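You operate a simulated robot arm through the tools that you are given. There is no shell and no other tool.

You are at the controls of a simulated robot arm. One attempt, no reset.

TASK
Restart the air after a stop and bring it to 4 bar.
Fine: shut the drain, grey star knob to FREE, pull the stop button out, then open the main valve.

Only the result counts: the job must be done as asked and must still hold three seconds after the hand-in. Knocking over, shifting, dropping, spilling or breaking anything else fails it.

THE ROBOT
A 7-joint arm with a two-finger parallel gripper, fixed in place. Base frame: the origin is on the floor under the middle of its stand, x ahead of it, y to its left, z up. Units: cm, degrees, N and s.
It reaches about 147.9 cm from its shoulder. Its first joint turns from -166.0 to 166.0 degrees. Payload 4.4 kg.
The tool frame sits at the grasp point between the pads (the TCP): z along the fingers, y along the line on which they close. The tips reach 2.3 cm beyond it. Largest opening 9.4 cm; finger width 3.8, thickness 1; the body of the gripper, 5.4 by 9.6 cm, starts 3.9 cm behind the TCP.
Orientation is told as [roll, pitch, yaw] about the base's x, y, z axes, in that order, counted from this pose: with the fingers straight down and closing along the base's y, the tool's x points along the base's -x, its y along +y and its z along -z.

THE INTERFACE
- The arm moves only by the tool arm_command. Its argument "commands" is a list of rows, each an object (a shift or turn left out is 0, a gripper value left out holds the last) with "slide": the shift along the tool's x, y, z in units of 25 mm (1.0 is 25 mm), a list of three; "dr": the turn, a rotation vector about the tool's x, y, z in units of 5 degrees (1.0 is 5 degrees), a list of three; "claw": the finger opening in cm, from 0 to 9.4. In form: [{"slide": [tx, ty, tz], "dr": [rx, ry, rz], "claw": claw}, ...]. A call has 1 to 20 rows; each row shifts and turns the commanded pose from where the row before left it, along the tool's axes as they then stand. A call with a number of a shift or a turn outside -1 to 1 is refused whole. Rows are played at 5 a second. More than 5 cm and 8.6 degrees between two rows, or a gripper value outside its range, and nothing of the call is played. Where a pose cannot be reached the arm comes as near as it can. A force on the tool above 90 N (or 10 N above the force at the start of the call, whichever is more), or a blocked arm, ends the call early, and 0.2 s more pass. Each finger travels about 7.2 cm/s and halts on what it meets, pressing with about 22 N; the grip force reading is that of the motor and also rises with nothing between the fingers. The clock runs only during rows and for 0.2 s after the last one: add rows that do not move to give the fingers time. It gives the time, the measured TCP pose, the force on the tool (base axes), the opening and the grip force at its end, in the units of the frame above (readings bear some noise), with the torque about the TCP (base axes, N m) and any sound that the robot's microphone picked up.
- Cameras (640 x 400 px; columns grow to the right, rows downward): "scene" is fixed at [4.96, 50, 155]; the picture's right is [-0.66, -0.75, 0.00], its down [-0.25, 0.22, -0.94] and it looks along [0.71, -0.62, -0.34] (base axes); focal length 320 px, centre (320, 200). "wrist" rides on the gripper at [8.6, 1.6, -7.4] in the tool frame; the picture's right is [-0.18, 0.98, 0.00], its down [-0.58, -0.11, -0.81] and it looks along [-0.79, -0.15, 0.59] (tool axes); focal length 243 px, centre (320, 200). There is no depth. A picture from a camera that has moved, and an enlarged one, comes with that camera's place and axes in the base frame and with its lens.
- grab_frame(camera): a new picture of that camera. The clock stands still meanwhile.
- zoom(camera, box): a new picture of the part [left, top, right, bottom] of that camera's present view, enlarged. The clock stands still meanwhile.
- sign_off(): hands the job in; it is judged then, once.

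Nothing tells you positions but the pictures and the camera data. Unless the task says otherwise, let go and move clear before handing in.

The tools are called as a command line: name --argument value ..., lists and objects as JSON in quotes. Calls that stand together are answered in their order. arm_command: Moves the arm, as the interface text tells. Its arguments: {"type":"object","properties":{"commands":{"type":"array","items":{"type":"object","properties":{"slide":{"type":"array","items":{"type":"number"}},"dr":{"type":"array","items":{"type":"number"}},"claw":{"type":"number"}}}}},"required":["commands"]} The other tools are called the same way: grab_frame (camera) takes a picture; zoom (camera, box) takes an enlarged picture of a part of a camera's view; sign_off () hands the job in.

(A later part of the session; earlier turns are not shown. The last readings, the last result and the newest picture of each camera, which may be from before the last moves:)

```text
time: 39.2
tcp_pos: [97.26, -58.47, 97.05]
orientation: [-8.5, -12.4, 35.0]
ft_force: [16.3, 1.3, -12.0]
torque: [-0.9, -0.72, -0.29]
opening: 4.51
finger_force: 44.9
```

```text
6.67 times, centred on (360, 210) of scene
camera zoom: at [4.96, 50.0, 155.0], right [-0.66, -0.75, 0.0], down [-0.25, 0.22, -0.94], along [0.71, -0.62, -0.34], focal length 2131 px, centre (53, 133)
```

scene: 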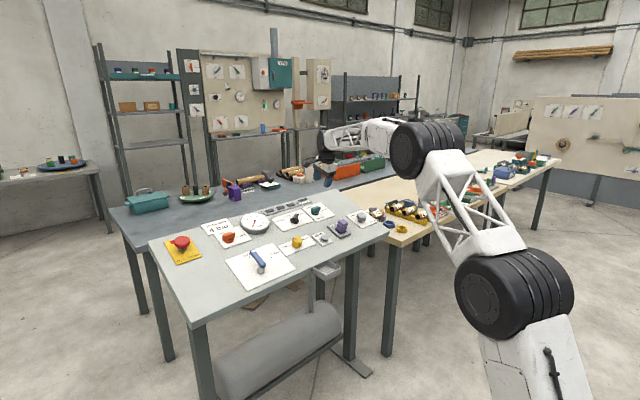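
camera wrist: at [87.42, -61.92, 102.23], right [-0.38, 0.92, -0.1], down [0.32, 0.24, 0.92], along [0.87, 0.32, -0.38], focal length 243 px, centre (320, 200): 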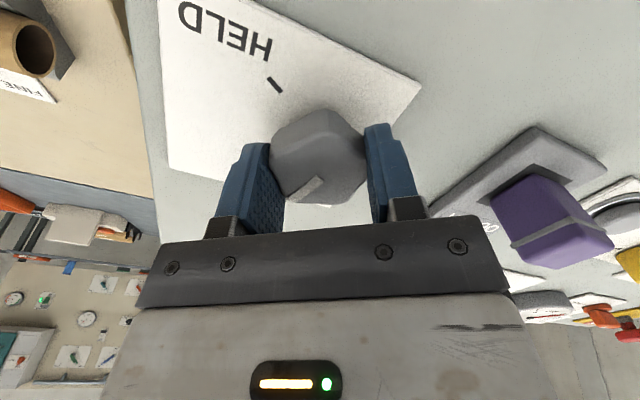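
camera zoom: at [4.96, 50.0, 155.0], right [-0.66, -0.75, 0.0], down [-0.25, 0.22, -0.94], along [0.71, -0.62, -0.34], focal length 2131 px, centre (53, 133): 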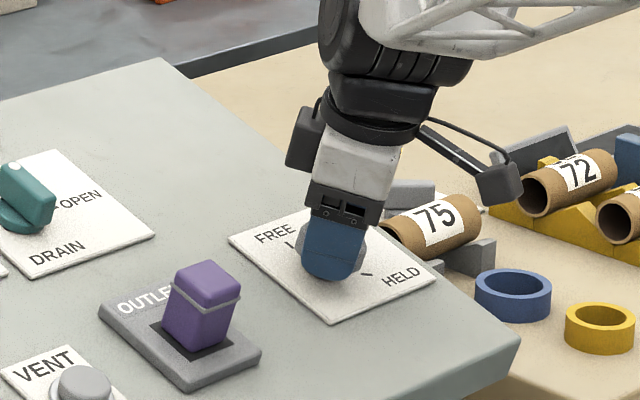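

About 100° turned. The last 20° now, while watching the force.

arm_command --commands '[{"slide": [-0.01, -0.01, 0], "dr": [0, 0, -1]}, {"dr": [0, 0, -1]}, {"dr": [0, 0, -1]}, {"dr": [0, 0, -1]}, {"slide": [0, 0, 0]}, {"slide": [0, 0, 0]}]'

grab_frame --camera "wrist"

```text
time: 40.6
tcp_pos: [97.23, -58.58, 97.1]
orientation: [-12.2, -8.8, 55.0]
ft_force: [12.6, 3.8, -12.0]
torque: [-0.16, -1.12, -0.31]
opening: 4.5
finger_force: 44.9
```

```text
taken
camera wrist: at [89.04, -64.49, 102.68], right [-0.66, 0.73, -0.18], down [0.21, 0.41, 0.89], along [0.72, 0.55, -0.42], focal length 243 px, centre (320, 200)
```

wrist: 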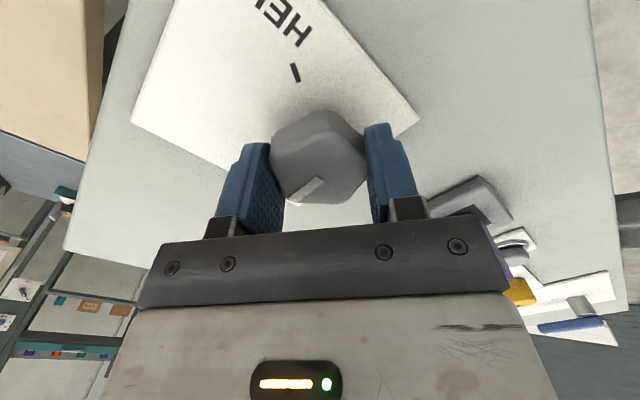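

Turned about 120° now. I'll release, back off and check the pointer against the FREE tick.

arm_command --commands '[{"slide": [0, 0, 0], "claw": 5.5}, {"slide": [0, 0, 0], "claw": 8.5}, {"slide": [0, 0, 0]}, {"slide": [0, 0, -0.8]}, {"slide": [0, 0, -1]}, {"slide": [0, 0, -1]}, {"slide": [0, 0, -1]}, {"slide": [0, 0, 0]}, {"slide": [0, 0, 0]}]'

grab_frame --camera "wrist"

zoom --camera "scene" --box '[320, 180, 400, 240]'

```text
time: 42.6
tcp_pos: [94.65, -58.73, 106.38]
orientation: [-12.2, -8.8, 54.9]
ft_force: [0.9, 0.0, -0.4]
torque: [0.03, 0.01, -0.02]
opening: 8.51
finger_force: 0.0
```

```text
taken
camera wrist: at [86.49, -64.59, 111.78], right [-0.66, 0.73, -0.18], down [0.21, 0.41, 0.89], along [0.72, 0.55, -0.42], focal length 243 px, centre (320, 200)
```

wrist: 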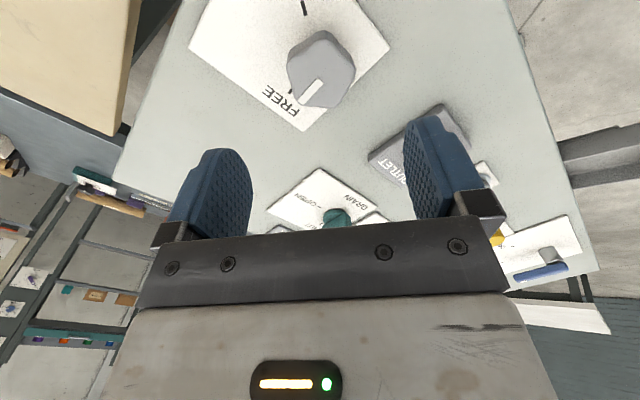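

```text
6.67 times, centred on (360, 210) of scene
camera zoom: at [4.96, 50.0, 155.0], right [-0.66, -0.75, 0.0], down [-0.25, 0.22, -0.94], along [0.71, -0.62, -0.34], focal length 2131 px, centre (53, 133)
```

zoom: 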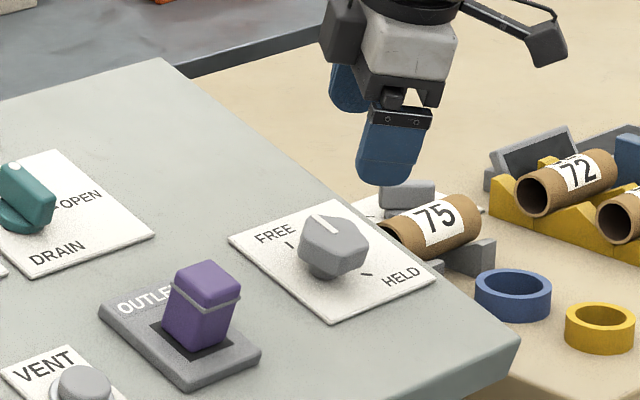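

zoom --camera "wrist" --box '[220, 0, 410, 130]'

zoom --camera "scene" --box '[345, 200, 385, 230]'

```text
3.08 times, centred on (315, 65) of wrist
camera zoom: at [86.49, -64.59, 111.78], right [-0.66, 0.73, -0.18], down [0.21, 0.41, 0.89], along [0.72, 0.55, -0.42], focal length 746 px, centre (335, 615)
```

zoom: 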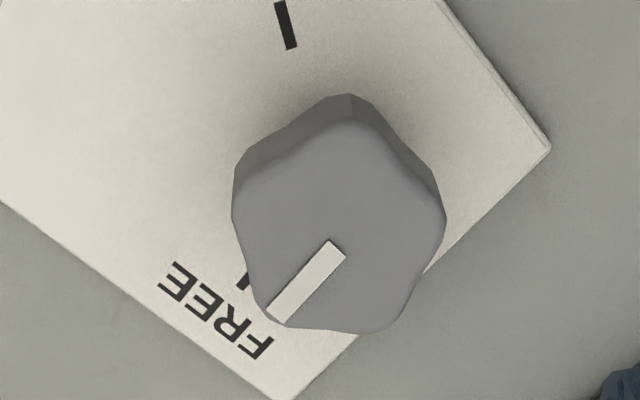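

```text
13.33 times, centred on (365, 215) of scene
camera zoom: at [4.96, 50.0, 155.0], right [-0.66, -0.75, 0.0], down [-0.25, 0.22, -0.94], along [0.71, -0.62, -0.34], focal length 4262 px, centre (-280, 0)
```

zoom: 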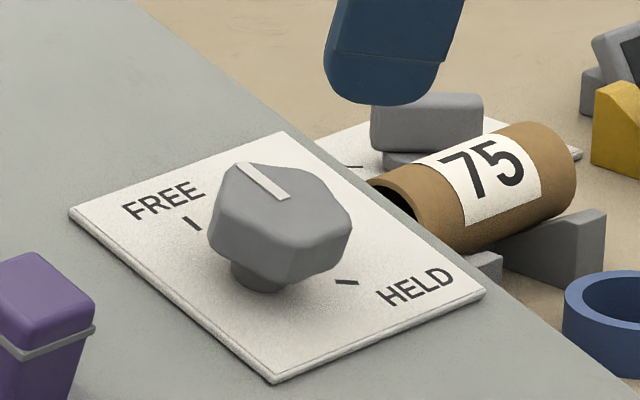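

The star pointer is within a few degrees of FREE (FREE measured at 0°, pointer at +1°). Next I rise, straighten the tool and travel to the red stop button on the left.

arm_command --commands '[{"slide": [0, 0, -0.25], "dr": [0, 0, 1]}, {"slide": [0, 0, -0.25], "dr": [0, 0, 1]}, {"slide": [0, 0, -0.25], "dr": [0, 0, 1]}, {"slide": [0, 0, -0.25], "dr": [0, 0, 1]}, {"slide": [0, 0, -0.25], "dr": [0, 0, 1]}, {"slide": [0, 0, -0.25], "dr": [0, 0, 1]}, {"slide": [0, 0, -0.25], "dr": [0, 0, 1]}, {"slide": [0, 0, -0.25], "dr": [0, 0, 1]}, {"slide": [0, 0, -0.25], "dr": [0, 0, 1]}, {"slide": [0, 0, -0.25], "dr": [0, 0, 1]}, {"slide": [0, 0, 0], "dr": [0, 0, 0.8]}, {"slide": [0, 0, 0]}]'

arm_command --commands '[{"slide": [-0.21, 0.975, 0.0]}, {"slide": [-0.21, 0.975, 0.0]}, {"slide": [-0.21, 0.975, 0.0]}, {"slide": [-0.21, 0.975, 0.0]}, {"slide": [-0.21, 0.975, 0.0]}, {"slide": [-0.21, 0.975, 0.0]}, {"slide": [-0.21, 0.975, 0.0]}, {"slide": [-0.21, 0.975, 0.0]}, {"slide": [-0.21, 0.975, 0.0]}, {"slide": [-0.21, 0.975, 0.0]}, {"slide": [-0.21, 0.975, 0.0]}, {"slide": [-0.21, 0.975, 0.0]}, {"slide": [-0.21, 0.975, 0.0]}, {"slide": [-0.21, 0.975, 0.0]}, {"slide": [-0.21, 0.975, 0.0]}, {"slide": [-0.21, 0.975, 0.0]}, {"slide": [0, 0, 0]}]'

```text
time: 45.2
tcp_pos: [93.1, -58.51, 112.48]
orientation: [0.0, -15.0, -0.1]
ft_force: [0.6, 0.5, 0.0]
torque: [0.01, -0.01, 0.0]
opening: 8.5
finger_force: 0.1
```

```text
time: 48.8
tcp_pos: [101.17, -19.73, 114.54]
orientation: [0.0, -14.9, 0.1]
ft_force: [0.3, 0.4, 0.7]
torque: [0.0, -0.01, -0.04]
opening: 8.51
finger_force: 0.0
```

The arm is mid-way, at (101,-20,114.5), over the panel's middle. I'll take pictures here for the yellow knob and the lever before carrying on to the stop button.

grab_frame --camera "wrist"

arm_command --commands '[{"slide": [-0.21, 0.975, 0.05]}, {"slide": [-0.21, 0.975, 0.05]}, {"slide": [-0.21, 0.975, 0.05]}, {"slide": [-0.21, 0.975, 0.05]}, {"slide": [-0.21, 0.975, 0.05]}, {"slide": [-0.21, 0.975, 0.05]}, {"slide": [-0.21, 0.975, 0.05]}, {"slide": [-0.21, 0.975, 0.05]}, {"slide": [-0.21, 0.975, 0.05]}, {"slide": [-0.21, 0.975, 0.05]}, {"slide": [-0.21, 0.975, 0.05]}, {"slide": [-0.21, 0.975, 0.05]}, {"slide": [-0.21, 0.975, 0.05]}, {"slide": [-0.21, 0.975, 0.05]}, {"slide": [-0.21, 0.975, 0.05]}, {"slide": [-0.21, 0.975, 0.05]}, {"slide": [0, 0, 0]}]'

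grab_frame --camera "wrist"

zoom --camera "scene" --box '[140, 160, 280, 290]'

```text
taken
camera wrist: at [90.74, -17.93, 119.41], right [0.18, 0.98, 0.05], down [0.35, -0.11, 0.93], along [0.92, -0.15, -0.37], focal length 243 px, centre (320, 200)
```

wrist: 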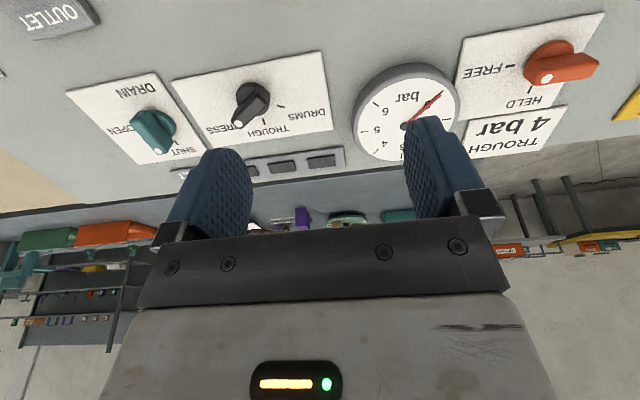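

```text
time: 52.4
tcp_pos: [109.73, 19.66, 114.79]
orientation: [0.0, -14.9, 0.0]
ft_force: [0.2, 0.4, 0.0]
torque: [-0.01, 0.02, -0.03]
opening: 8.51
finger_force: 0.0
```

```text
taken
camera wrist: at [99.47, 21.26, 119.71], right [0.18, 0.98, 0.05], down [0.35, -0.11, 0.93], along [0.92, -0.15, -0.37], focal length 243 px, centre (320, 200)
```

wrist: 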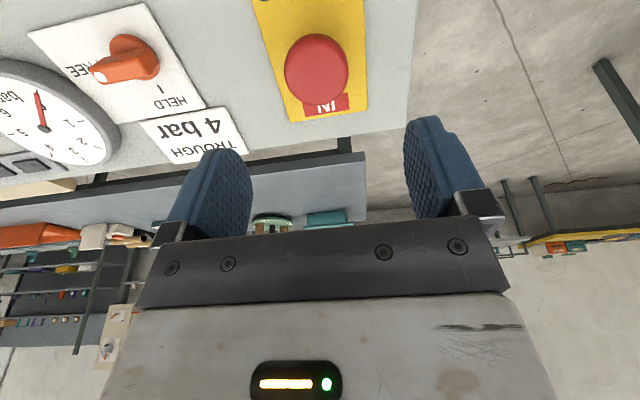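

```text
3.08 times, centred on (210, 225) of scene
camera zoom: at [4.96, 50.0, 155.0], right [-0.66, -0.75, 0.0], down [-0.25, 0.22, -0.94], along [0.71, -0.62, -0.34], focal length 984 px, centre (658, 123)
```

zoom: 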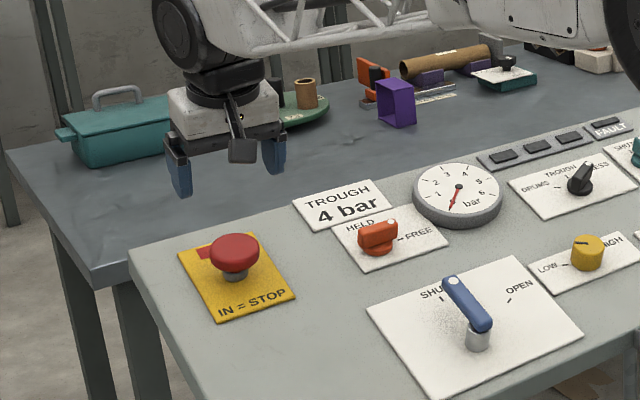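

zoom --camera "wrist" --box '[230, 0, 420, 130]'

zoom --camera "scene" --box '[155, 225, 215, 275]'

```text
3.08 times, centred on (325, 65) of wrist
camera zoom: at [99.47, 21.26, 119.71], right [0.18, 0.98, 0.05], down [0.35, -0.11, 0.93], along [0.92, -0.15, -0.37], focal length 746 px, centre (305, 615)
```

zoom: 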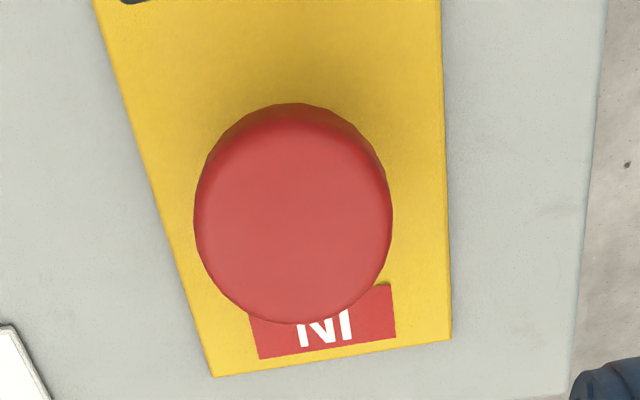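

```text
8.00 times, centred on (185, 250) of scene
camera zoom: at [4.96, 50.0, 155.0], right [-0.66, -0.75, 0.0], down [-0.25, 0.22, -0.94], along [0.71, -0.62, -0.34], focal length 2557 px, centre (1400, -200)
```

zoom: 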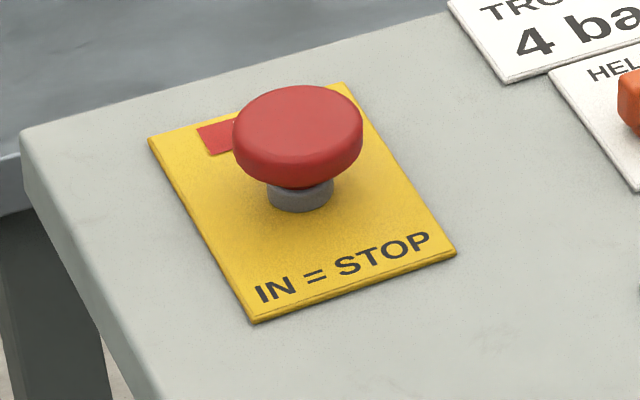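

The stop button's red head is about 5.1 cm wide with its top about 4.4 cm above the panel at (113.5,19.3,103), and its flag reads IN. I'll centre over it and descend with open fingers.

arm_command --commands '[{"slide": [-0.244, -0.176, 0.8]}, {"slide": [0, 0, 0.8]}, {"slide": [0, 0, 0.8]}, {"slide": [0, 0, 0.8]}, {"slide": [0, 0, 0.6]}, {"slide": [0, 0, 0]}, {"slide": [0, 0, 0]}]'

grab_frame --camera "wrist"

zoom --camera "scene" --box '[140, 200, 220, 270]'

```text
time: 54.0
tcp_pos: [112.77, 19.03, 105.75]
orientation: [0.0, -15.0, 0.0]
ft_force: [0.2, -0.2, 0.5]
torque: [-0.01, -0.02, 0.01]
opening: 8.49
finger_force: 0.1
```

```text
taken
camera wrist: at [102.47, 20.77, 110.66], right [0.18, 0.98, 0.05], down [0.35, -0.11, 0.93], along [0.92, -0.15, -0.37], focal length 243 px, centre (320, 200)
```

wrist: 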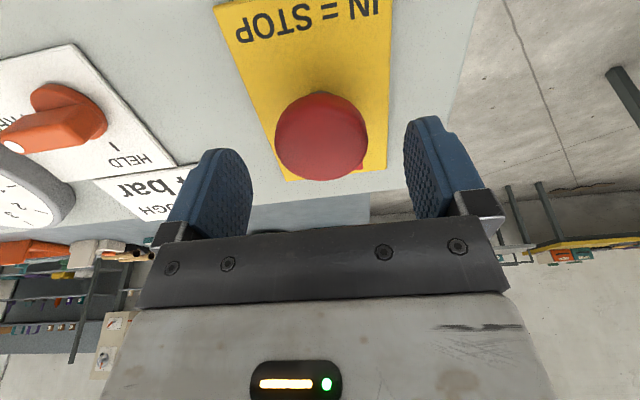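

```text
5.71 times, centred on (180, 235) of scene
camera zoom: at [4.96, 50.0, 155.0], right [-0.66, -0.75, 0.0], down [-0.25, 0.22, -0.94], along [0.71, -0.62, -0.34], focal length 1827 px, centre (1120, 0)
```

zoom: 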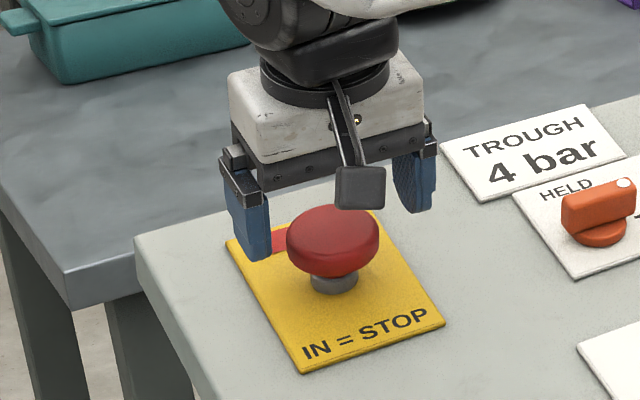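

Centred on the button. I'll lower the fingers around the head and close.

arm_command --commands '[{"slide": [0, 0, 0.75]}, {"slide": [0, 0, 0.75]}, {"slide": [0, 0, 0]}, {"slide": [0, 0, 0], "claw": 6.5}, {"slide": [0, 0, 0], "claw": 5.2}, {"slide": [0, 0, 0], "claw": 4.8}, {"slide": [0, 0, 0]}, {"slide": [0, 0, 0]}]'

grab_frame --camera "wrist"

zoom --camera "scene" --box '[140, 200, 220, 270]'

```text
time: 55.8
tcp_pos: [113.72, 18.91, 102.44]
orientation: [0.0, -15.0, -0.1]
ft_force: [3.3, 13.3, -0.8]
torque: [-0.19, 0.04, 0.01]
opening: 5.3
finger_force: 44.7
```

```text
taken
camera wrist: at [103.39, 20.71, 107.24], right [0.18, 0.98, 0.05], down [0.35, -0.11, 0.93], along [0.92, -0.15, -0.37], focal length 243 px, centre (320, 200)
```

wrist: 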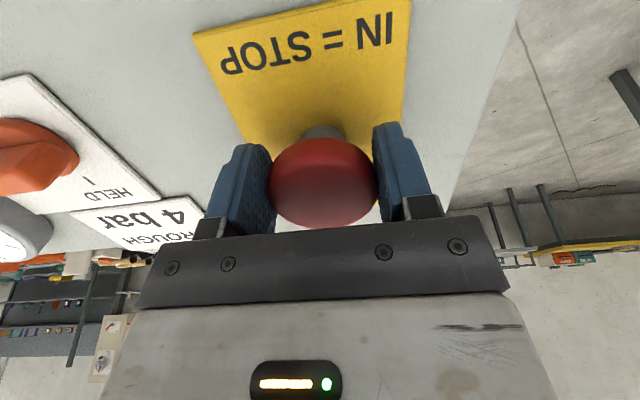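

```text
5.71 times, centred on (180, 235) of scene
camera zoom: at [4.96, 50.0, 155.0], right [-0.66, -0.75, 0.0], down [-0.25, 0.22, -0.94], along [0.71, -0.62, -0.34], focal length 1827 px, centre (1120, 0)
```

zoom: 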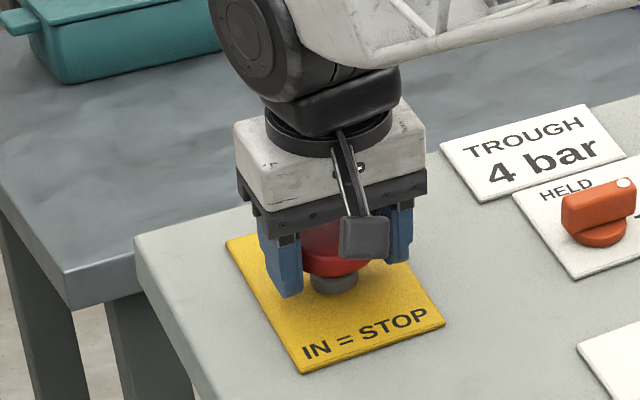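

The head is gripped firmly at 5.3 cm. I'll pull straight out along the panel normal in small steps.

arm_command --commands '[{"slide": [0, 0, -0.08]}, {"slide": [0, 0, -0.08]}, {"slide": [0, 0, -0.08]}, {"slide": [0, 0, 0]}]'

```text
time: 56.8
tcp_pos: [113.57, 19.07, 102.81]
orientation: [0.0, -15.1, 0.0]
ft_force: [-2.5, 5.3, -1.1]
torque: [0.21, 0.04, 0.07]
opening: 5.33
finger_force: 45.0
heard: click, click
```

Two clicks and the pull force dropped. I'll pull a little further to confirm it is fully out.

arm_command --commands '[{"slide": [0, 0, -0.08]}, {"slide": [0, 0, -0.08]}, {"slide": [0, 0, -0.08]}, {"slide": [0, 0, 0]}]'

zoom --camera "scene" --box '[140, 200, 220, 270]'

grab_frame --camera "wrist"

```text
time: 57.8
tcp_pos: [113.37, 18.98, 103.41]
orientation: [0.0, -15.0, 0.0]
ft_force: [24.3, -1.0, -5.8]
torque: [0.24, -0.46, 0.04]
opening: 5.35
finger_force: 45.1
```

```text
5.71 times, centred on (180, 235) of scene
camera zoom: at [4.96, 50.0, 155.0], right [-0.66, -0.75, 0.0], down [-0.25, 0.22, -0.94], along [0.71, -0.62, -0.34], focal length 1827 px, centre (1120, 0)
```

zoom: 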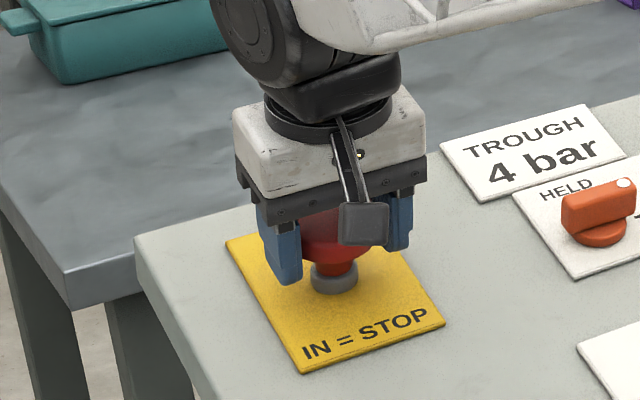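

```text
taken
camera wrist: at [103.07, 20.73, 108.21], right [0.18, 0.98, 0.05], down [0.35, -0.11, 0.93], along [0.92, -0.15, -0.37], focal length 243 px, centre (320, 200)
```

wrist: 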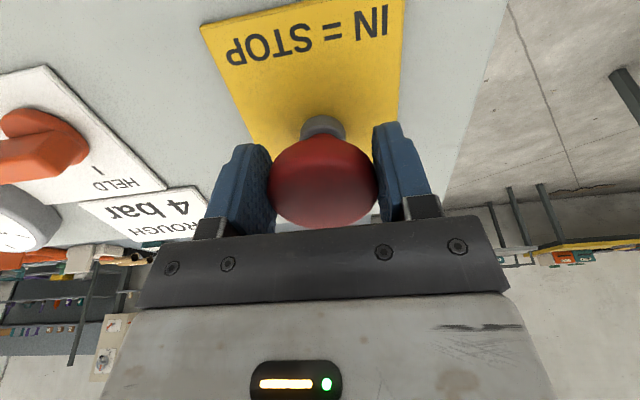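

The button has come out about 1 cm (its red stem shows). One more small pull to find the end of travel.

arm_command --commands '[{"slide": [0, 0, -0.06]}, {"slide": [0, 0, -0.06]}, {"slide": [0, 0, 0]}, {"slide": [0, 0, 0]}]'

```text
time: 58.8
tcp_pos: [113.34, 18.98, 103.58]
orientation: [-0.1, -14.8, 0.0]
ft_force: [26.3, -12.8, -27.5]
torque: [0.36, 0.12, 0.07]
opening: 5.35
finger_force: 45.1
```

That's end of travel (about -33 N along the normal). I'll ease off, release gently and back away.

arm_command --commands '[{"slide": [0, 0, 0.03]}, {"slide": [0, 0, 0], "claw": 6}, {"slide": [0, 0, 0], "claw": 8.5}, {"slide": [0, 0, 0]}, {"slide": [0, 0, -0.8]}, {"slide": [0, 0, -1]}, {"slide": [0, 0, -1]}, {"slide": [0, 0, -1]}, {"slide": [0, 0, -1]}, {"slide": [0, 0, 0]}, {"slide": [0, 0, 0]}]'

grab_frame --camera "wrist"

zoom --camera "scene" --box '[150, 200, 290, 290]'

```text
time: 61.2
tcp_pos: [110.39, 19.0, 115.09]
orientation: [0.0, -15.0, 0.0]
ft_force: [0.2, -0.6, 1.0]
torque: [0.0, -0.02, 0.01]
opening: 8.5
finger_force: 0.1
```

```text
taken
camera wrist: at [100.08, 20.76, 120.11], right [0.18, 0.98, 0.05], down [0.35, -0.11, 0.93], along [0.92, -0.15, -0.37], focal length 243 px, centre (320, 200)
```

wrist: 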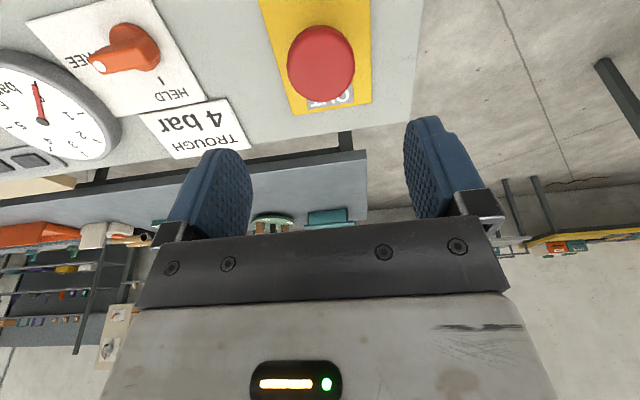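

```text
4.44 times, centred on (220, 245) of scene
camera zoom: at [4.96, 50.0, 155.0], right [-0.66, -0.75, 0.0], down [-0.25, 0.22, -0.94], along [0.71, -0.62, -0.34], focal length 1421 px, centre (764, 0)
```

zoom: 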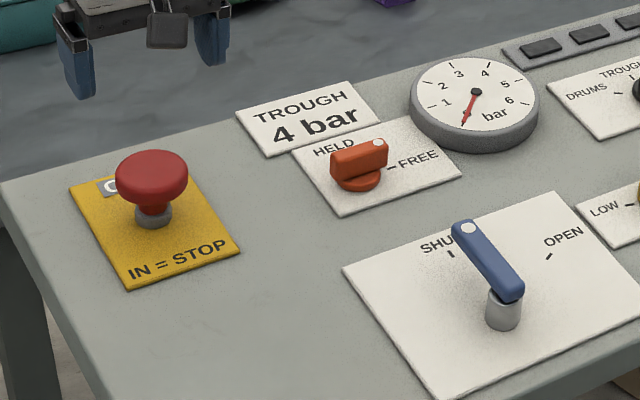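

The flag now reads OUT, so the stop button is released. Now I'm moving over the blue main valve lever for a close look.

arm_command --commands '[{"slide": [0.97, -0.925, 0]}, {"slide": [0.97, -0.925, 0]}, {"slide": [0.97, -0.925, 0]}, {"slide": [0.97, -0.925, 0]}, {"slide": [0.97, -0.925, 0]}, {"slide": [0.97, -0.925, 0]}, {"slide": [0.97, -0.925, 0]}, {"slide": [0.97, -0.925, 0]}, {"slide": [0, 0, 0]}, {"slide": [0, 0, 0]}]'

grab_frame --camera "wrist"

zoom --camera "scene" --box '[215, 225, 335, 295]'

```text
time: 63.4
tcp_pos: [91.74, 0.72, 110.24]
orientation: [0.0, -15.0, 0.0]
ft_force: [0.0, 0.5, -0.7]
torque: [0.02, -0.04, 0.02]
opening: 8.5
finger_force: 0.0
```

```text
taken
camera wrist: at [81.34, 2.38, 115.13], right [0.18, 0.98, 0.05], down [0.35, -0.11, 0.93], along [0.92, -0.15, -0.37], focal length 243 px, centre (320, 200)
```

wrist: 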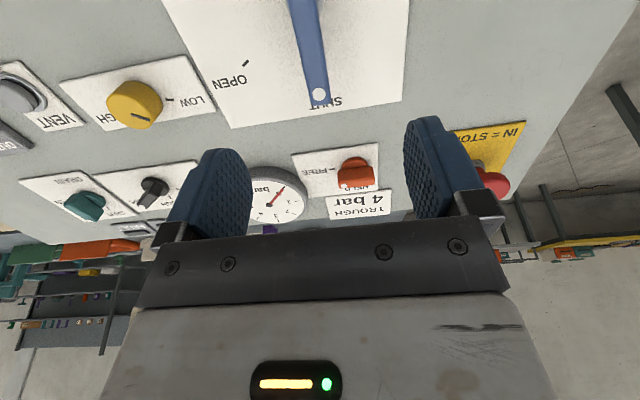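

```text
5.33 times, centred on (275, 260) of scene
camera zoom: at [4.96, 50.0, 155.0], right [-0.66, -0.75, 0.0], down [-0.25, 0.22, -0.94], along [0.71, -0.62, -0.34], focal length 1705 px, centre (560, -120)
```

zoom: 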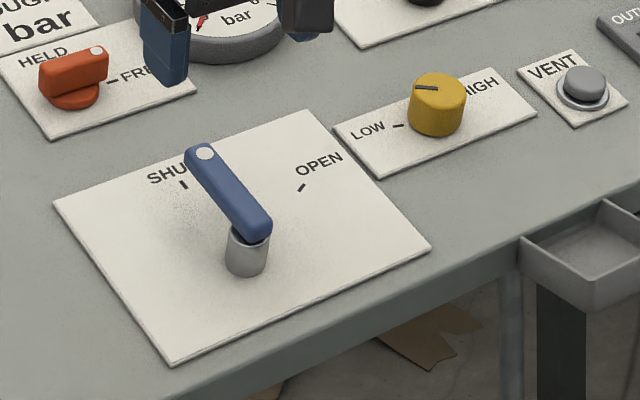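

arm_command --commands '[{"slide": [1, 0, -0.5]}, {"slide": [1, 0, -0.5]}, {"slide": [0.6, 0, -0.5]}, {"slide": [0, 0, 0]}, {"slide": [0, 0, 0]}]'

grab_frame --camera "wrist"

zoom --camera "wrist" --box '[210, 0, 430, 140]'

```text
time: 64.6
tcp_pos: [84.43, 0.81, 112.23]
orientation: [0.1, -15.0, 0.0]
ft_force: [-0.1, 0.5, 0.6]
torque: [0.0, 0.04, 0.0]
opening: 8.51
finger_force: 0.1
```

```text
taken
camera wrist: at [74.08, 2.43, 117.05], right [0.18, 0.98, 0.05], down [0.35, -0.11, 0.93], along [0.92, -0.15, -0.37], focal length 243 px, centre (320, 200)
```

wrist: 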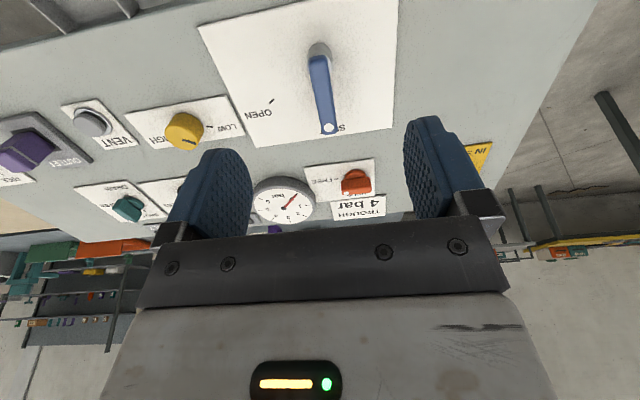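

```text
2.86 times, centred on (320, 70) of wrist
camera zoom: at [74.08, 2.43, 117.05], right [0.18, 0.98, 0.05], down [0.35, -0.11, 0.93], along [0.92, -0.15, -0.37], focal length 693 px, centre (320, 571)
```

zoom: 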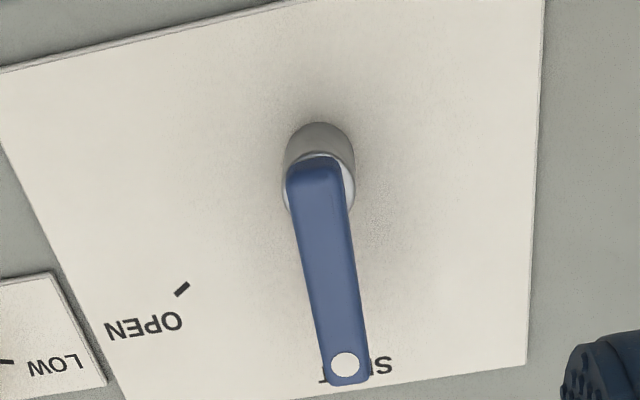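

The lever points at SHUT (about 0°) and OPEN is about 57° clockwise. Pivot is near (92.2,0.4). I'll position over the lever's outer part with the fingers straddling it.

arm_command --commands '[{"slide": [-0.85, -0.07, 1.0], "claw": 6}, {"slide": [-0.85, -0.07, 1.0]}, {"slide": [-0.85, -0.07, 1.0]}, {"slide": [-0.85, -0.07, 1.0]}, {"slide": [0, 0, 0.4]}, {"slide": [0, 0, 0]}, {"slide": [0, 0, 0]}]'

grab_frame --camera "wrist"

zoom --camera "scene" --box '[205, 200, 325, 290]'

```text
time: 66.2
tcp_pos: [95.45, -0.06, 103.65]
orientation: [0.0, -15.0, 0.0]
ft_force: [0.0, 0.1, 1.1]
torque: [0.03, 0.01, 0.0]
opening: 6.0
finger_force: 0.1
```

```text
taken
camera wrist: at [85.13, 1.63, 108.59], right [0.18, 0.98, 0.05], down [0.35, -0.11, 0.93], along [0.92, -0.15, -0.37], focal length 243 px, centre (320, 200)
```

wrist: 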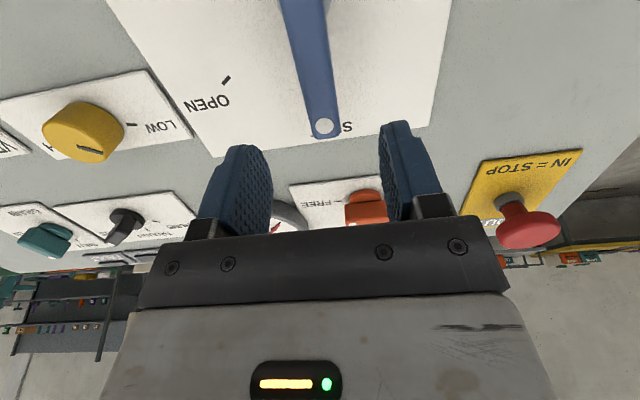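

```text
4.44 times, centred on (265, 245) of scene
camera zoom: at [4.96, 50.0, 155.0], right [-0.66, -0.75, 0.0], down [-0.25, 0.22, -0.94], along [0.71, -0.62, -0.34], focal length 1421 px, centre (564, 0)
```

zoom: 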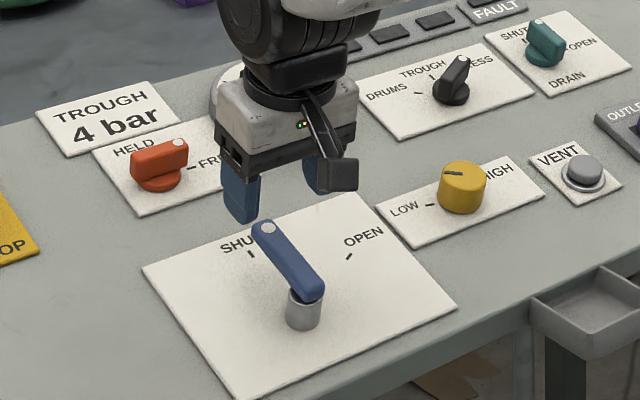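

The fingers straddle the lever just short of its white dot. I'll descend around it and close softly.

arm_command --commands '[{"slide": [0, 0, 0.85]}, {"slide": [0, 0, 0.85]}, {"slide": [0, 0, 0.8]}, {"slide": [0, 0, 0]}, {"slide": [0, 0, 0]}]'

grab_frame --camera "wrist"

zoom --camera "scene" --box '[205, 200, 325, 290]'

```text
time: 67.4
tcp_pos: [96.81, -0.24, 97.77]
orientation: [0.0, -15.0, -0.1]
ft_force: [0.2, -0.1, -0.5]
torque: [-0.02, 0.01, 0.01]
opening: 6.02
finger_force: 0.0
```

```text
taken
camera wrist: at [86.54, 1.54, 102.62], right [0.18, 0.98, 0.05], down [0.35, -0.11, 0.93], along [0.92, -0.15, -0.37], focal length 243 px, centre (320, 200)
```

wrist: 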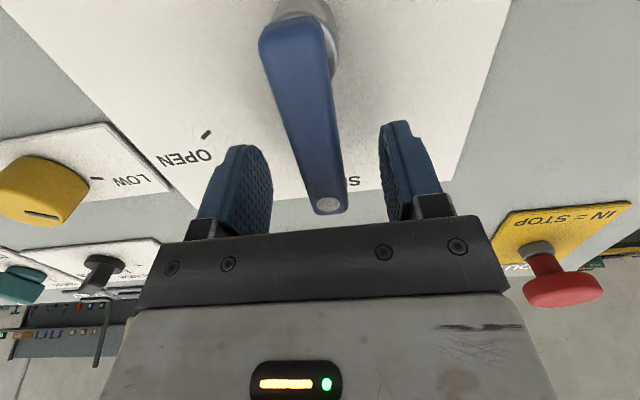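

```text
4.44 times, centred on (265, 245) of scene
camera zoom: at [4.96, 50.0, 155.0], right [-0.66, -0.75, 0.0], down [-0.25, 0.22, -0.94], along [0.71, -0.62, -0.34], focal length 1421 px, centre (564, 0)
```

zoom: 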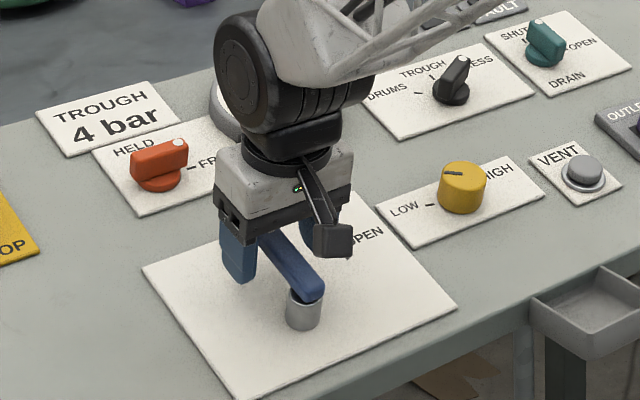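

arm_command --commands '[{"slide": [0, 0.06, 0], "claw": 4}, {"slide": [0, 0, 0], "claw": 2.5}, {"slide": [0, 0, 0], "claw": 1.8}, {"slide": [0, 0, 0]}, {"slide": [0, 0, 0]}]'

grab_frame --camera "wrist"

```text
time: 68.6
tcp_pos: [97.01, 0.02, 97.81]
orientation: [0.0, -15.1, 0.0]
ft_force: [0.8, 16.2, -0.8]
torque: [0.38, 0.0, -0.74]
opening: 1.98
finger_force: 45.0
```

```text
taken
camera wrist: at [86.59, 1.71, 102.61], right [0.18, 0.98, 0.05], down [0.35, -0.11, 0.93], along [0.92, -0.15, -0.37], focal length 243 px, centre (320, 200)
```

wrist: 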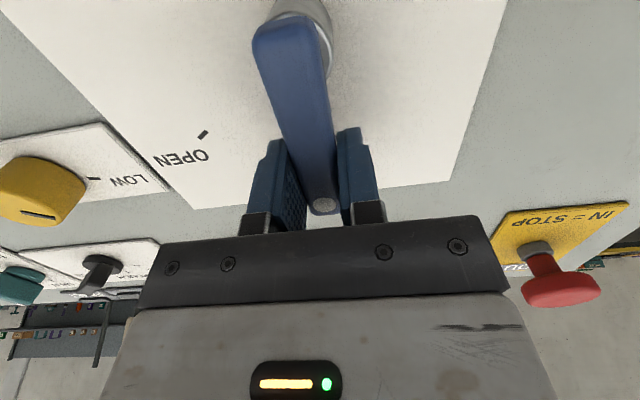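

The lever is gripped (2 cm wide). Next I swing it along its arc towards OPEN, a few degrees per row.

arm_command --commands '[{"slide": [0.0093, -0.2127, 0], "dr": [0, 0, 1]}, {"slide": [0.0093, -0.2127, 0], "dr": [0, 0, 1]}, {"slide": [0.0093, -0.2127, 0], "dr": [0, 0, 1]}, {"slide": [0, 0, 0]}]'

```text
time: 69.6
tcp_pos: [96.74, -1.62, 97.66]
orientation: [4.1, -14.4, -15.5]
ft_force: [-23.1, 43.0, 13.2]
torque: [1.53, 0.4, -1.32]
opening: 2.15
finger_force: 45.1
```

grab_frame --camera "wrist"

zoom --camera "scene" --box '[205, 200, 325, 290]'

```text
taken
camera wrist: at [87.1, 2.4, 102.74], right [0.42, 0.9, 0.11], down [0.31, -0.26, 0.92], along [0.86, -0.35, -0.38], focal length 243 px, centre (320, 200)
```

wrist: 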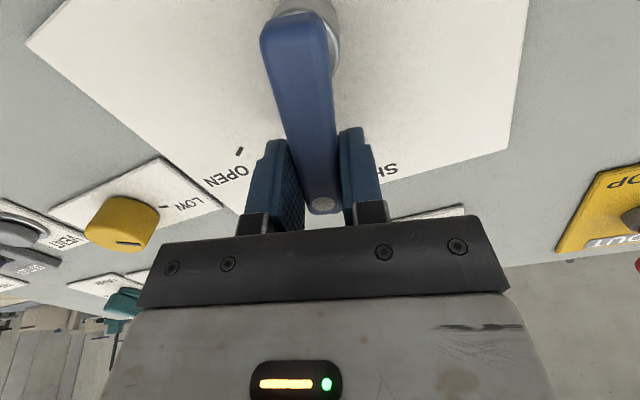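

```text
4.44 times, centred on (265, 245) of scene
camera zoom: at [4.96, 50.0, 155.0], right [-0.66, -0.75, 0.0], down [-0.25, 0.22, -0.94], along [0.71, -0.62, -0.34], focal length 1421 px, centre (564, 0)
```

zoom: 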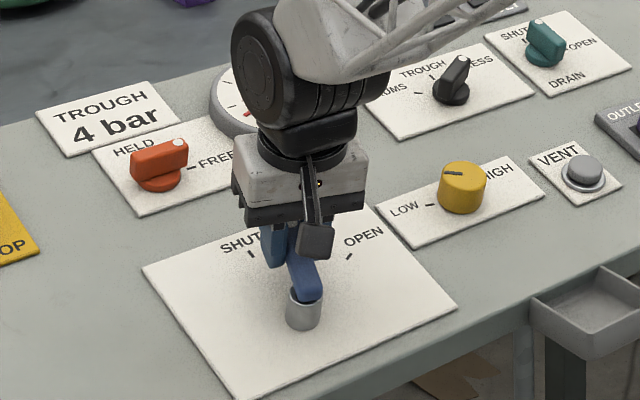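

The lever is moving with the gripper. Continuing the arc.

arm_command --commands '[{"slide": [0.025, -0.205, 0], "dr": [0, 0, 1]}, {"slide": [0.015, -0.205, 0], "dr": [0, 0, 1]}, {"slide": [0.01, -0.205, 0], "dr": [0, 0, 1]}, {"slide": [0, 0, 0]}]'

```text
time: 70.6
tcp_pos: [96.16, -2.98, 97.52]
orientation: [7.7, -13.0, -31.0]
ft_force: [11.8, 36.9, 5.9]
torque: [1.39, -0.35, -1.58]
opening: 2.39
finger_force: 45.4
```

arm_command --commands '[{"slide": [0.009, -0.2, 0], "dr": [0, 0, 1]}, {"slide": [0.009, -0.2, 0], "dr": [0, 0, 1]}, {"slide": [0.009, -0.2, 0], "dr": [0, 0, 1]}, {"slide": [0, 0, 0]}]'

grab_frame --camera "wrist"

zoom --camera "scene" --box '[205, 200, 325, 290]'

```text
time: 71.6
tcp_pos: [95.18, -4.06, 97.1]
orientation: [10.7, -10.4, -46.0]
ft_force: [0.4, 48.3, 7.7]
torque: [1.25, -0.52, -1.39]
opening: 2.53
finger_force: 45.3
```

```text
taken
camera wrist: at [88.47, 3.26, 103.01], right [0.8, 0.56, 0.21], down [0.11, -0.49, 0.87], along [0.59, -0.67, -0.45], focal length 243 px, centre (320, 200)
```

wrist: 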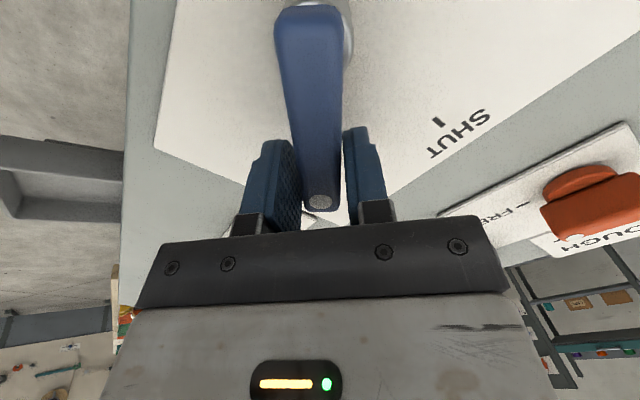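

```text
4.44 times, centred on (265, 245) of scene
camera zoom: at [4.96, 50.0, 155.0], right [-0.66, -0.75, 0.0], down [-0.25, 0.22, -0.94], along [0.71, -0.62, -0.34], focal length 1421 px, centre (564, 0)
```

zoom: 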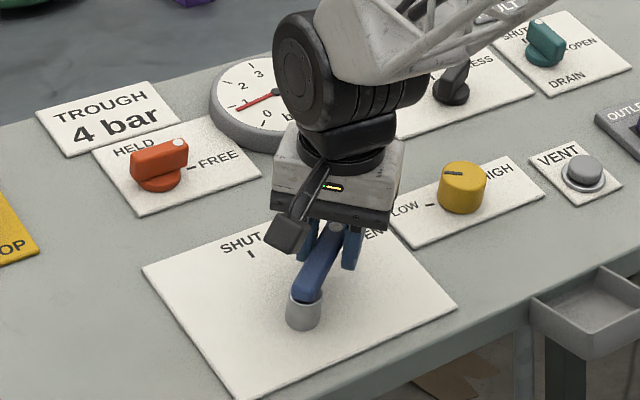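

The gauge has begun to rise (about 1 bar), and the lever is near 54°. A bit more towards OPEN.

arm_command --commands '[{"slide": [0.009, -0.2, 0], "dr": [0, 0, 1]}, {"slide": [0, 0, 0], "dr": [0, 0, 1]}, {"slide": [0, 0, 0]}]'

grab_frame --camera "wrist"

zoom --camera "scene" --box '[205, 200, 325, 290]'

```text
time: 72.4
tcp_pos: [94.92, -4.51, 97.11]
orientation: [12.5, -8.5, -56.0]
ft_force: [15.0, 29.2, -5.1]
torque: [0.62, -0.73, -1.33]
opening: 2.27
finger_force: 45.4
```

```text
taken
camera wrist: at [89.41, 3.57, 103.23], right [0.88, 0.41, 0.24], down [0.03, -0.54, 0.84], along [0.47, -0.73, -0.48], focal length 243 px, centre (320, 200)
```

wrist: 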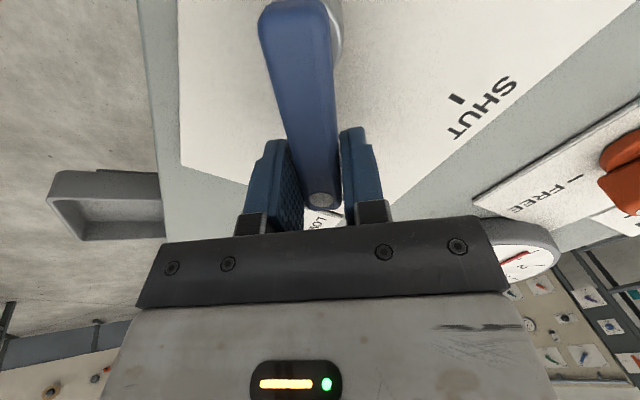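

```text
4.44 times, centred on (265, 245) of scene
camera zoom: at [4.96, 50.0, 155.0], right [-0.66, -0.75, 0.0], down [-0.25, 0.22, -0.94], along [0.71, -0.62, -0.34], focal length 1421 px, centre (564, 0)
```

zoom: 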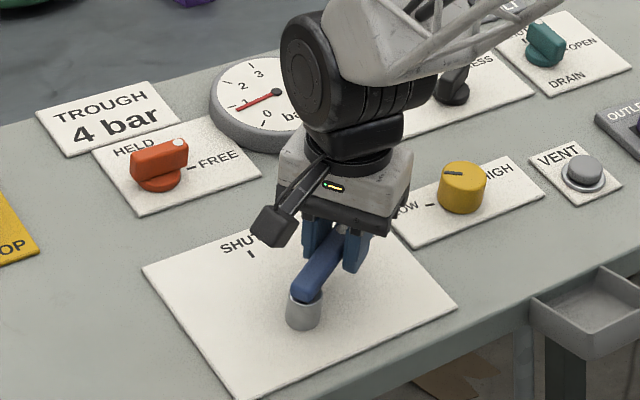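

The lever now sits at about 57–58°, near the OPEN tick. I'll release, lift clear and check.

arm_command --commands '[{"slide": [0, 0, 0], "claw": 4}, {"slide": [0, 0, 0], "claw": 6}, {"slide": [0, 0, 0]}, {"slide": [0, 0, -1]}, {"slide": [0, 0, -1]}, {"slide": [0, 0, -1]}, {"slide": [0, 0, -1]}, {"slide": [0, 0, -1]}, {"slide": [0, 0, 0]}, {"slide": [0, 0, 0]}]'

grab_frame --camera "wrist"

zoom --camera "scene" --box '[205, 200, 325, 290]'

```text
time: 74.6
tcp_pos: [91.52, -4.58, 109.02]
orientation: [12.4, -8.4, -56.0]
ft_force: [0.6, -0.4, -1.3]
torque: [-0.02, -0.02, -0.03]
opening: 6.0
finger_force: 0.1
```

```text
taken
camera wrist: at [86.1, 3.59, 115.17], right [0.88, 0.41, 0.24], down [0.03, -0.54, 0.84], along [0.47, -0.73, -0.49], focal length 243 px, centre (320, 200)
```

wrist: 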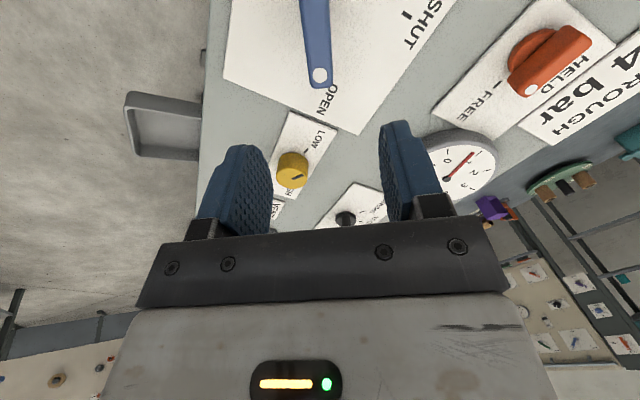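

```text
4.44 times, centred on (265, 245) of scene
camera zoom: at [4.96, 50.0, 155.0], right [-0.66, -0.75, 0.0], down [-0.25, 0.22, -0.94], along [0.71, -0.62, -0.34], focal length 1421 px, centre (564, 0)
```

zoom: 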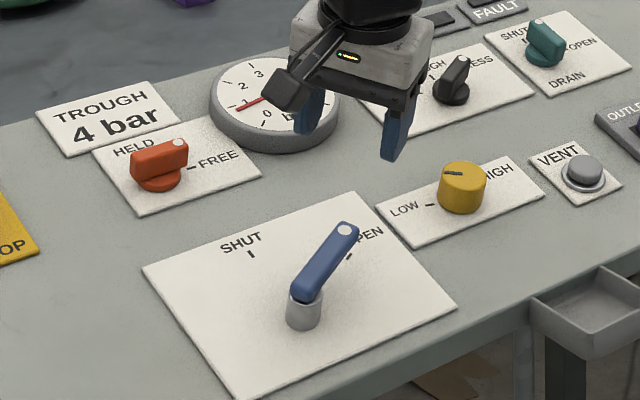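

zoom --camera "wrist" --box '[220, 0, 440, 120]'

zoom --camera "scene" --box '[250, 230, 310, 275]'

zoom --camera "scene" --box '[235, 205, 335, 255]'

zoom --camera "wrist" --box '[400, 100, 520, 220]'

```text
2.91 times, centred on (330, 60) of wrist
camera zoom: at [86.1, 3.59, 115.17], right [0.88, 0.41, 0.24], down [0.03, -0.54, 0.84], along [0.47, -0.73, -0.49], focal length 706 px, centre (291, 607)
```

zoom: 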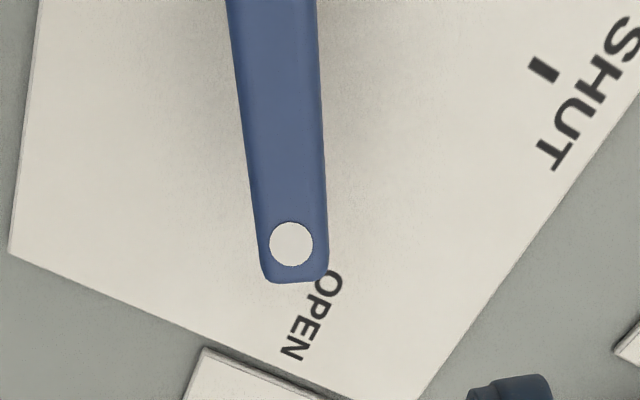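

```text
8.89 times, centred on (280, 252) of scene
camera zoom: at [4.96, 50.0, 155.0], right [-0.66, -0.75, 0.0], down [-0.25, 0.22, -0.94], along [0.71, -0.62, -0.34], focal length 2842 px, centre (676, -267)
```

zoom: 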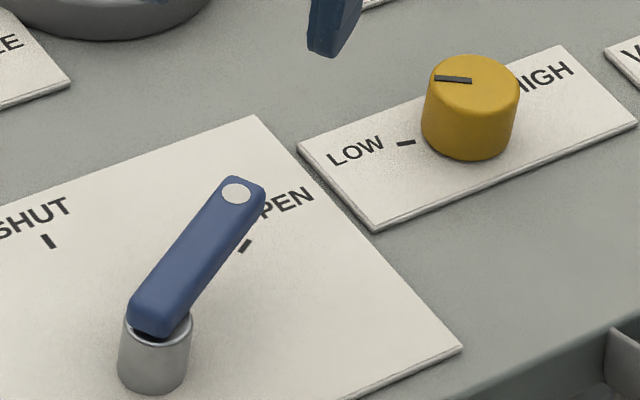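

```text
6.40 times, centred on (285, 230) of scene
camera zoom: at [4.96, 50.0, 155.0], right [-0.66, -0.75, 0.0], down [-0.25, 0.22, -0.94], along [0.71, -0.62, -0.34], focal length 2046 px, centre (544, 8)
```

zoom: 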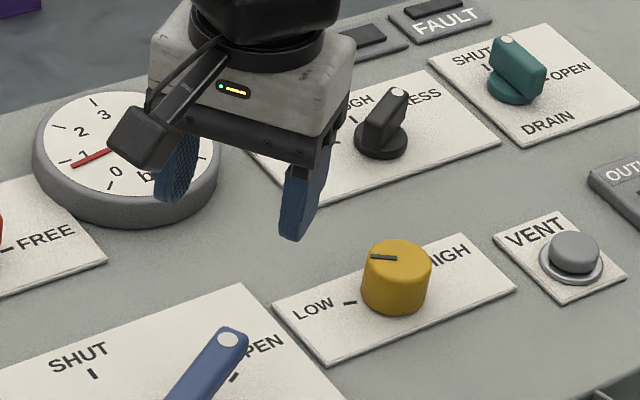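

```text
3.33 times, centred on (460, 160) of wrist
camera zoom: at [86.1, 3.59, 115.17], right [0.88, 0.41, 0.24], down [0.03, -0.54, 0.84], along [0.47, -0.73, -0.49], focal length 809 px, centre (-147, 333)
```

zoom: 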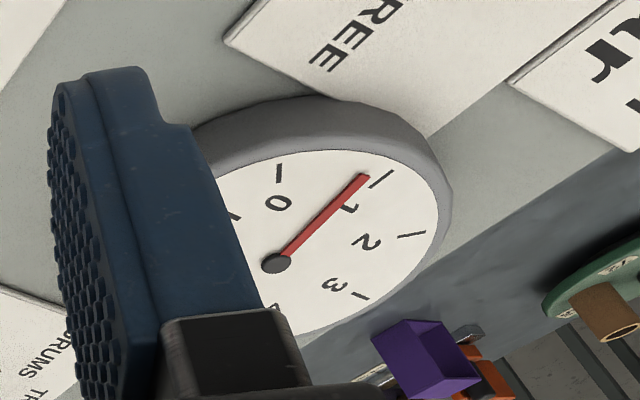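

The lever lines up with the OPEN tick and the gauge reads just under 1 bar, with the yellow regulator near LOW. I'll straighten the tool and move over the yellow knob.

arm_command --commands '[{"slide": [0, 0, -0.1], "dr": [0, 0, -1]}, {"slide": [0, 0, -0.1], "dr": [0, 0, -1]}, {"slide": [0, 0, -0.1], "dr": [0, 0, -1]}, {"slide": [0, 0, -0.1], "dr": [0, 0, -1]}, {"slide": [0, 0, -0.1], "dr": [0, 0, -1]}, {"dr": [0, 0, -1]}, {"dr": [0, 0, -1]}, {"dr": [0, 0, -1]}, {"dr": [0, 0, -1]}, {"dr": [0, 0, -1]}, {"dr": [0, 0, -1]}, {"slide": [0, 0, 0]}]'

arm_command --commands '[{"slide": [0, -0.9, 0]}, {"slide": [0, -0.9, 0]}, {"slide": [0, -0.9, 0]}, {"slide": [0, -0.9, 0]}, {"slide": [0, -0.9, 0]}, {"slide": [0, -0.9, 0]}, {"slide": [0, 0, 0]}, {"slide": [0, 0, 0]}]'

grab_frame --camera "wrist"

zoom --camera "scene" --box '[205, 200, 325, 290]'

```text
time: 77.2
tcp_pos: [91.36, -4.47, 110.38]
orientation: [0.0, -15.0, 0.1]
ft_force: [-0.5, 0.2, -0.5]
torque: [-0.01, 0.02, -0.01]
opening: 5.98
finger_force: 0.1
```

```text
time: 79.0
tcp_pos: [91.51, -17.97, 110.5]
orientation: [0.0, -15.0, 0.0]
ft_force: [0.8, 0.4, -0.7]
torque: [-0.01, -0.02, 0.0]
opening: 5.97
finger_force: 0.1
```

```text
taken
camera wrist: at [81.11, -16.32, 115.38], right [0.18, 0.98, 0.05], down [0.35, -0.11, 0.93], along [0.92, -0.15, -0.37], focal length 243 px, centre (320, 200)
```

wrist: 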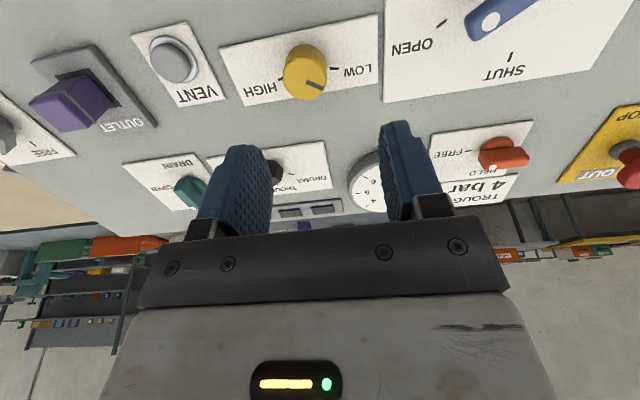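

```text
4.44 times, centred on (265, 245) of scene
camera zoom: at [4.96, 50.0, 155.0], right [-0.66, -0.75, 0.0], down [-0.25, 0.22, -0.94], along [0.71, -0.62, -0.34], focal length 1421 px, centre (564, 0)
```

zoom: 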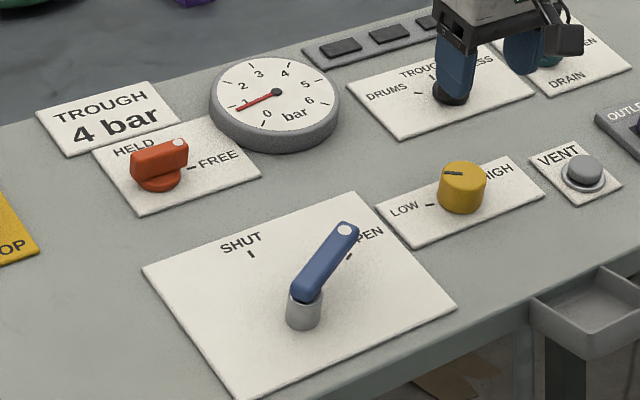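

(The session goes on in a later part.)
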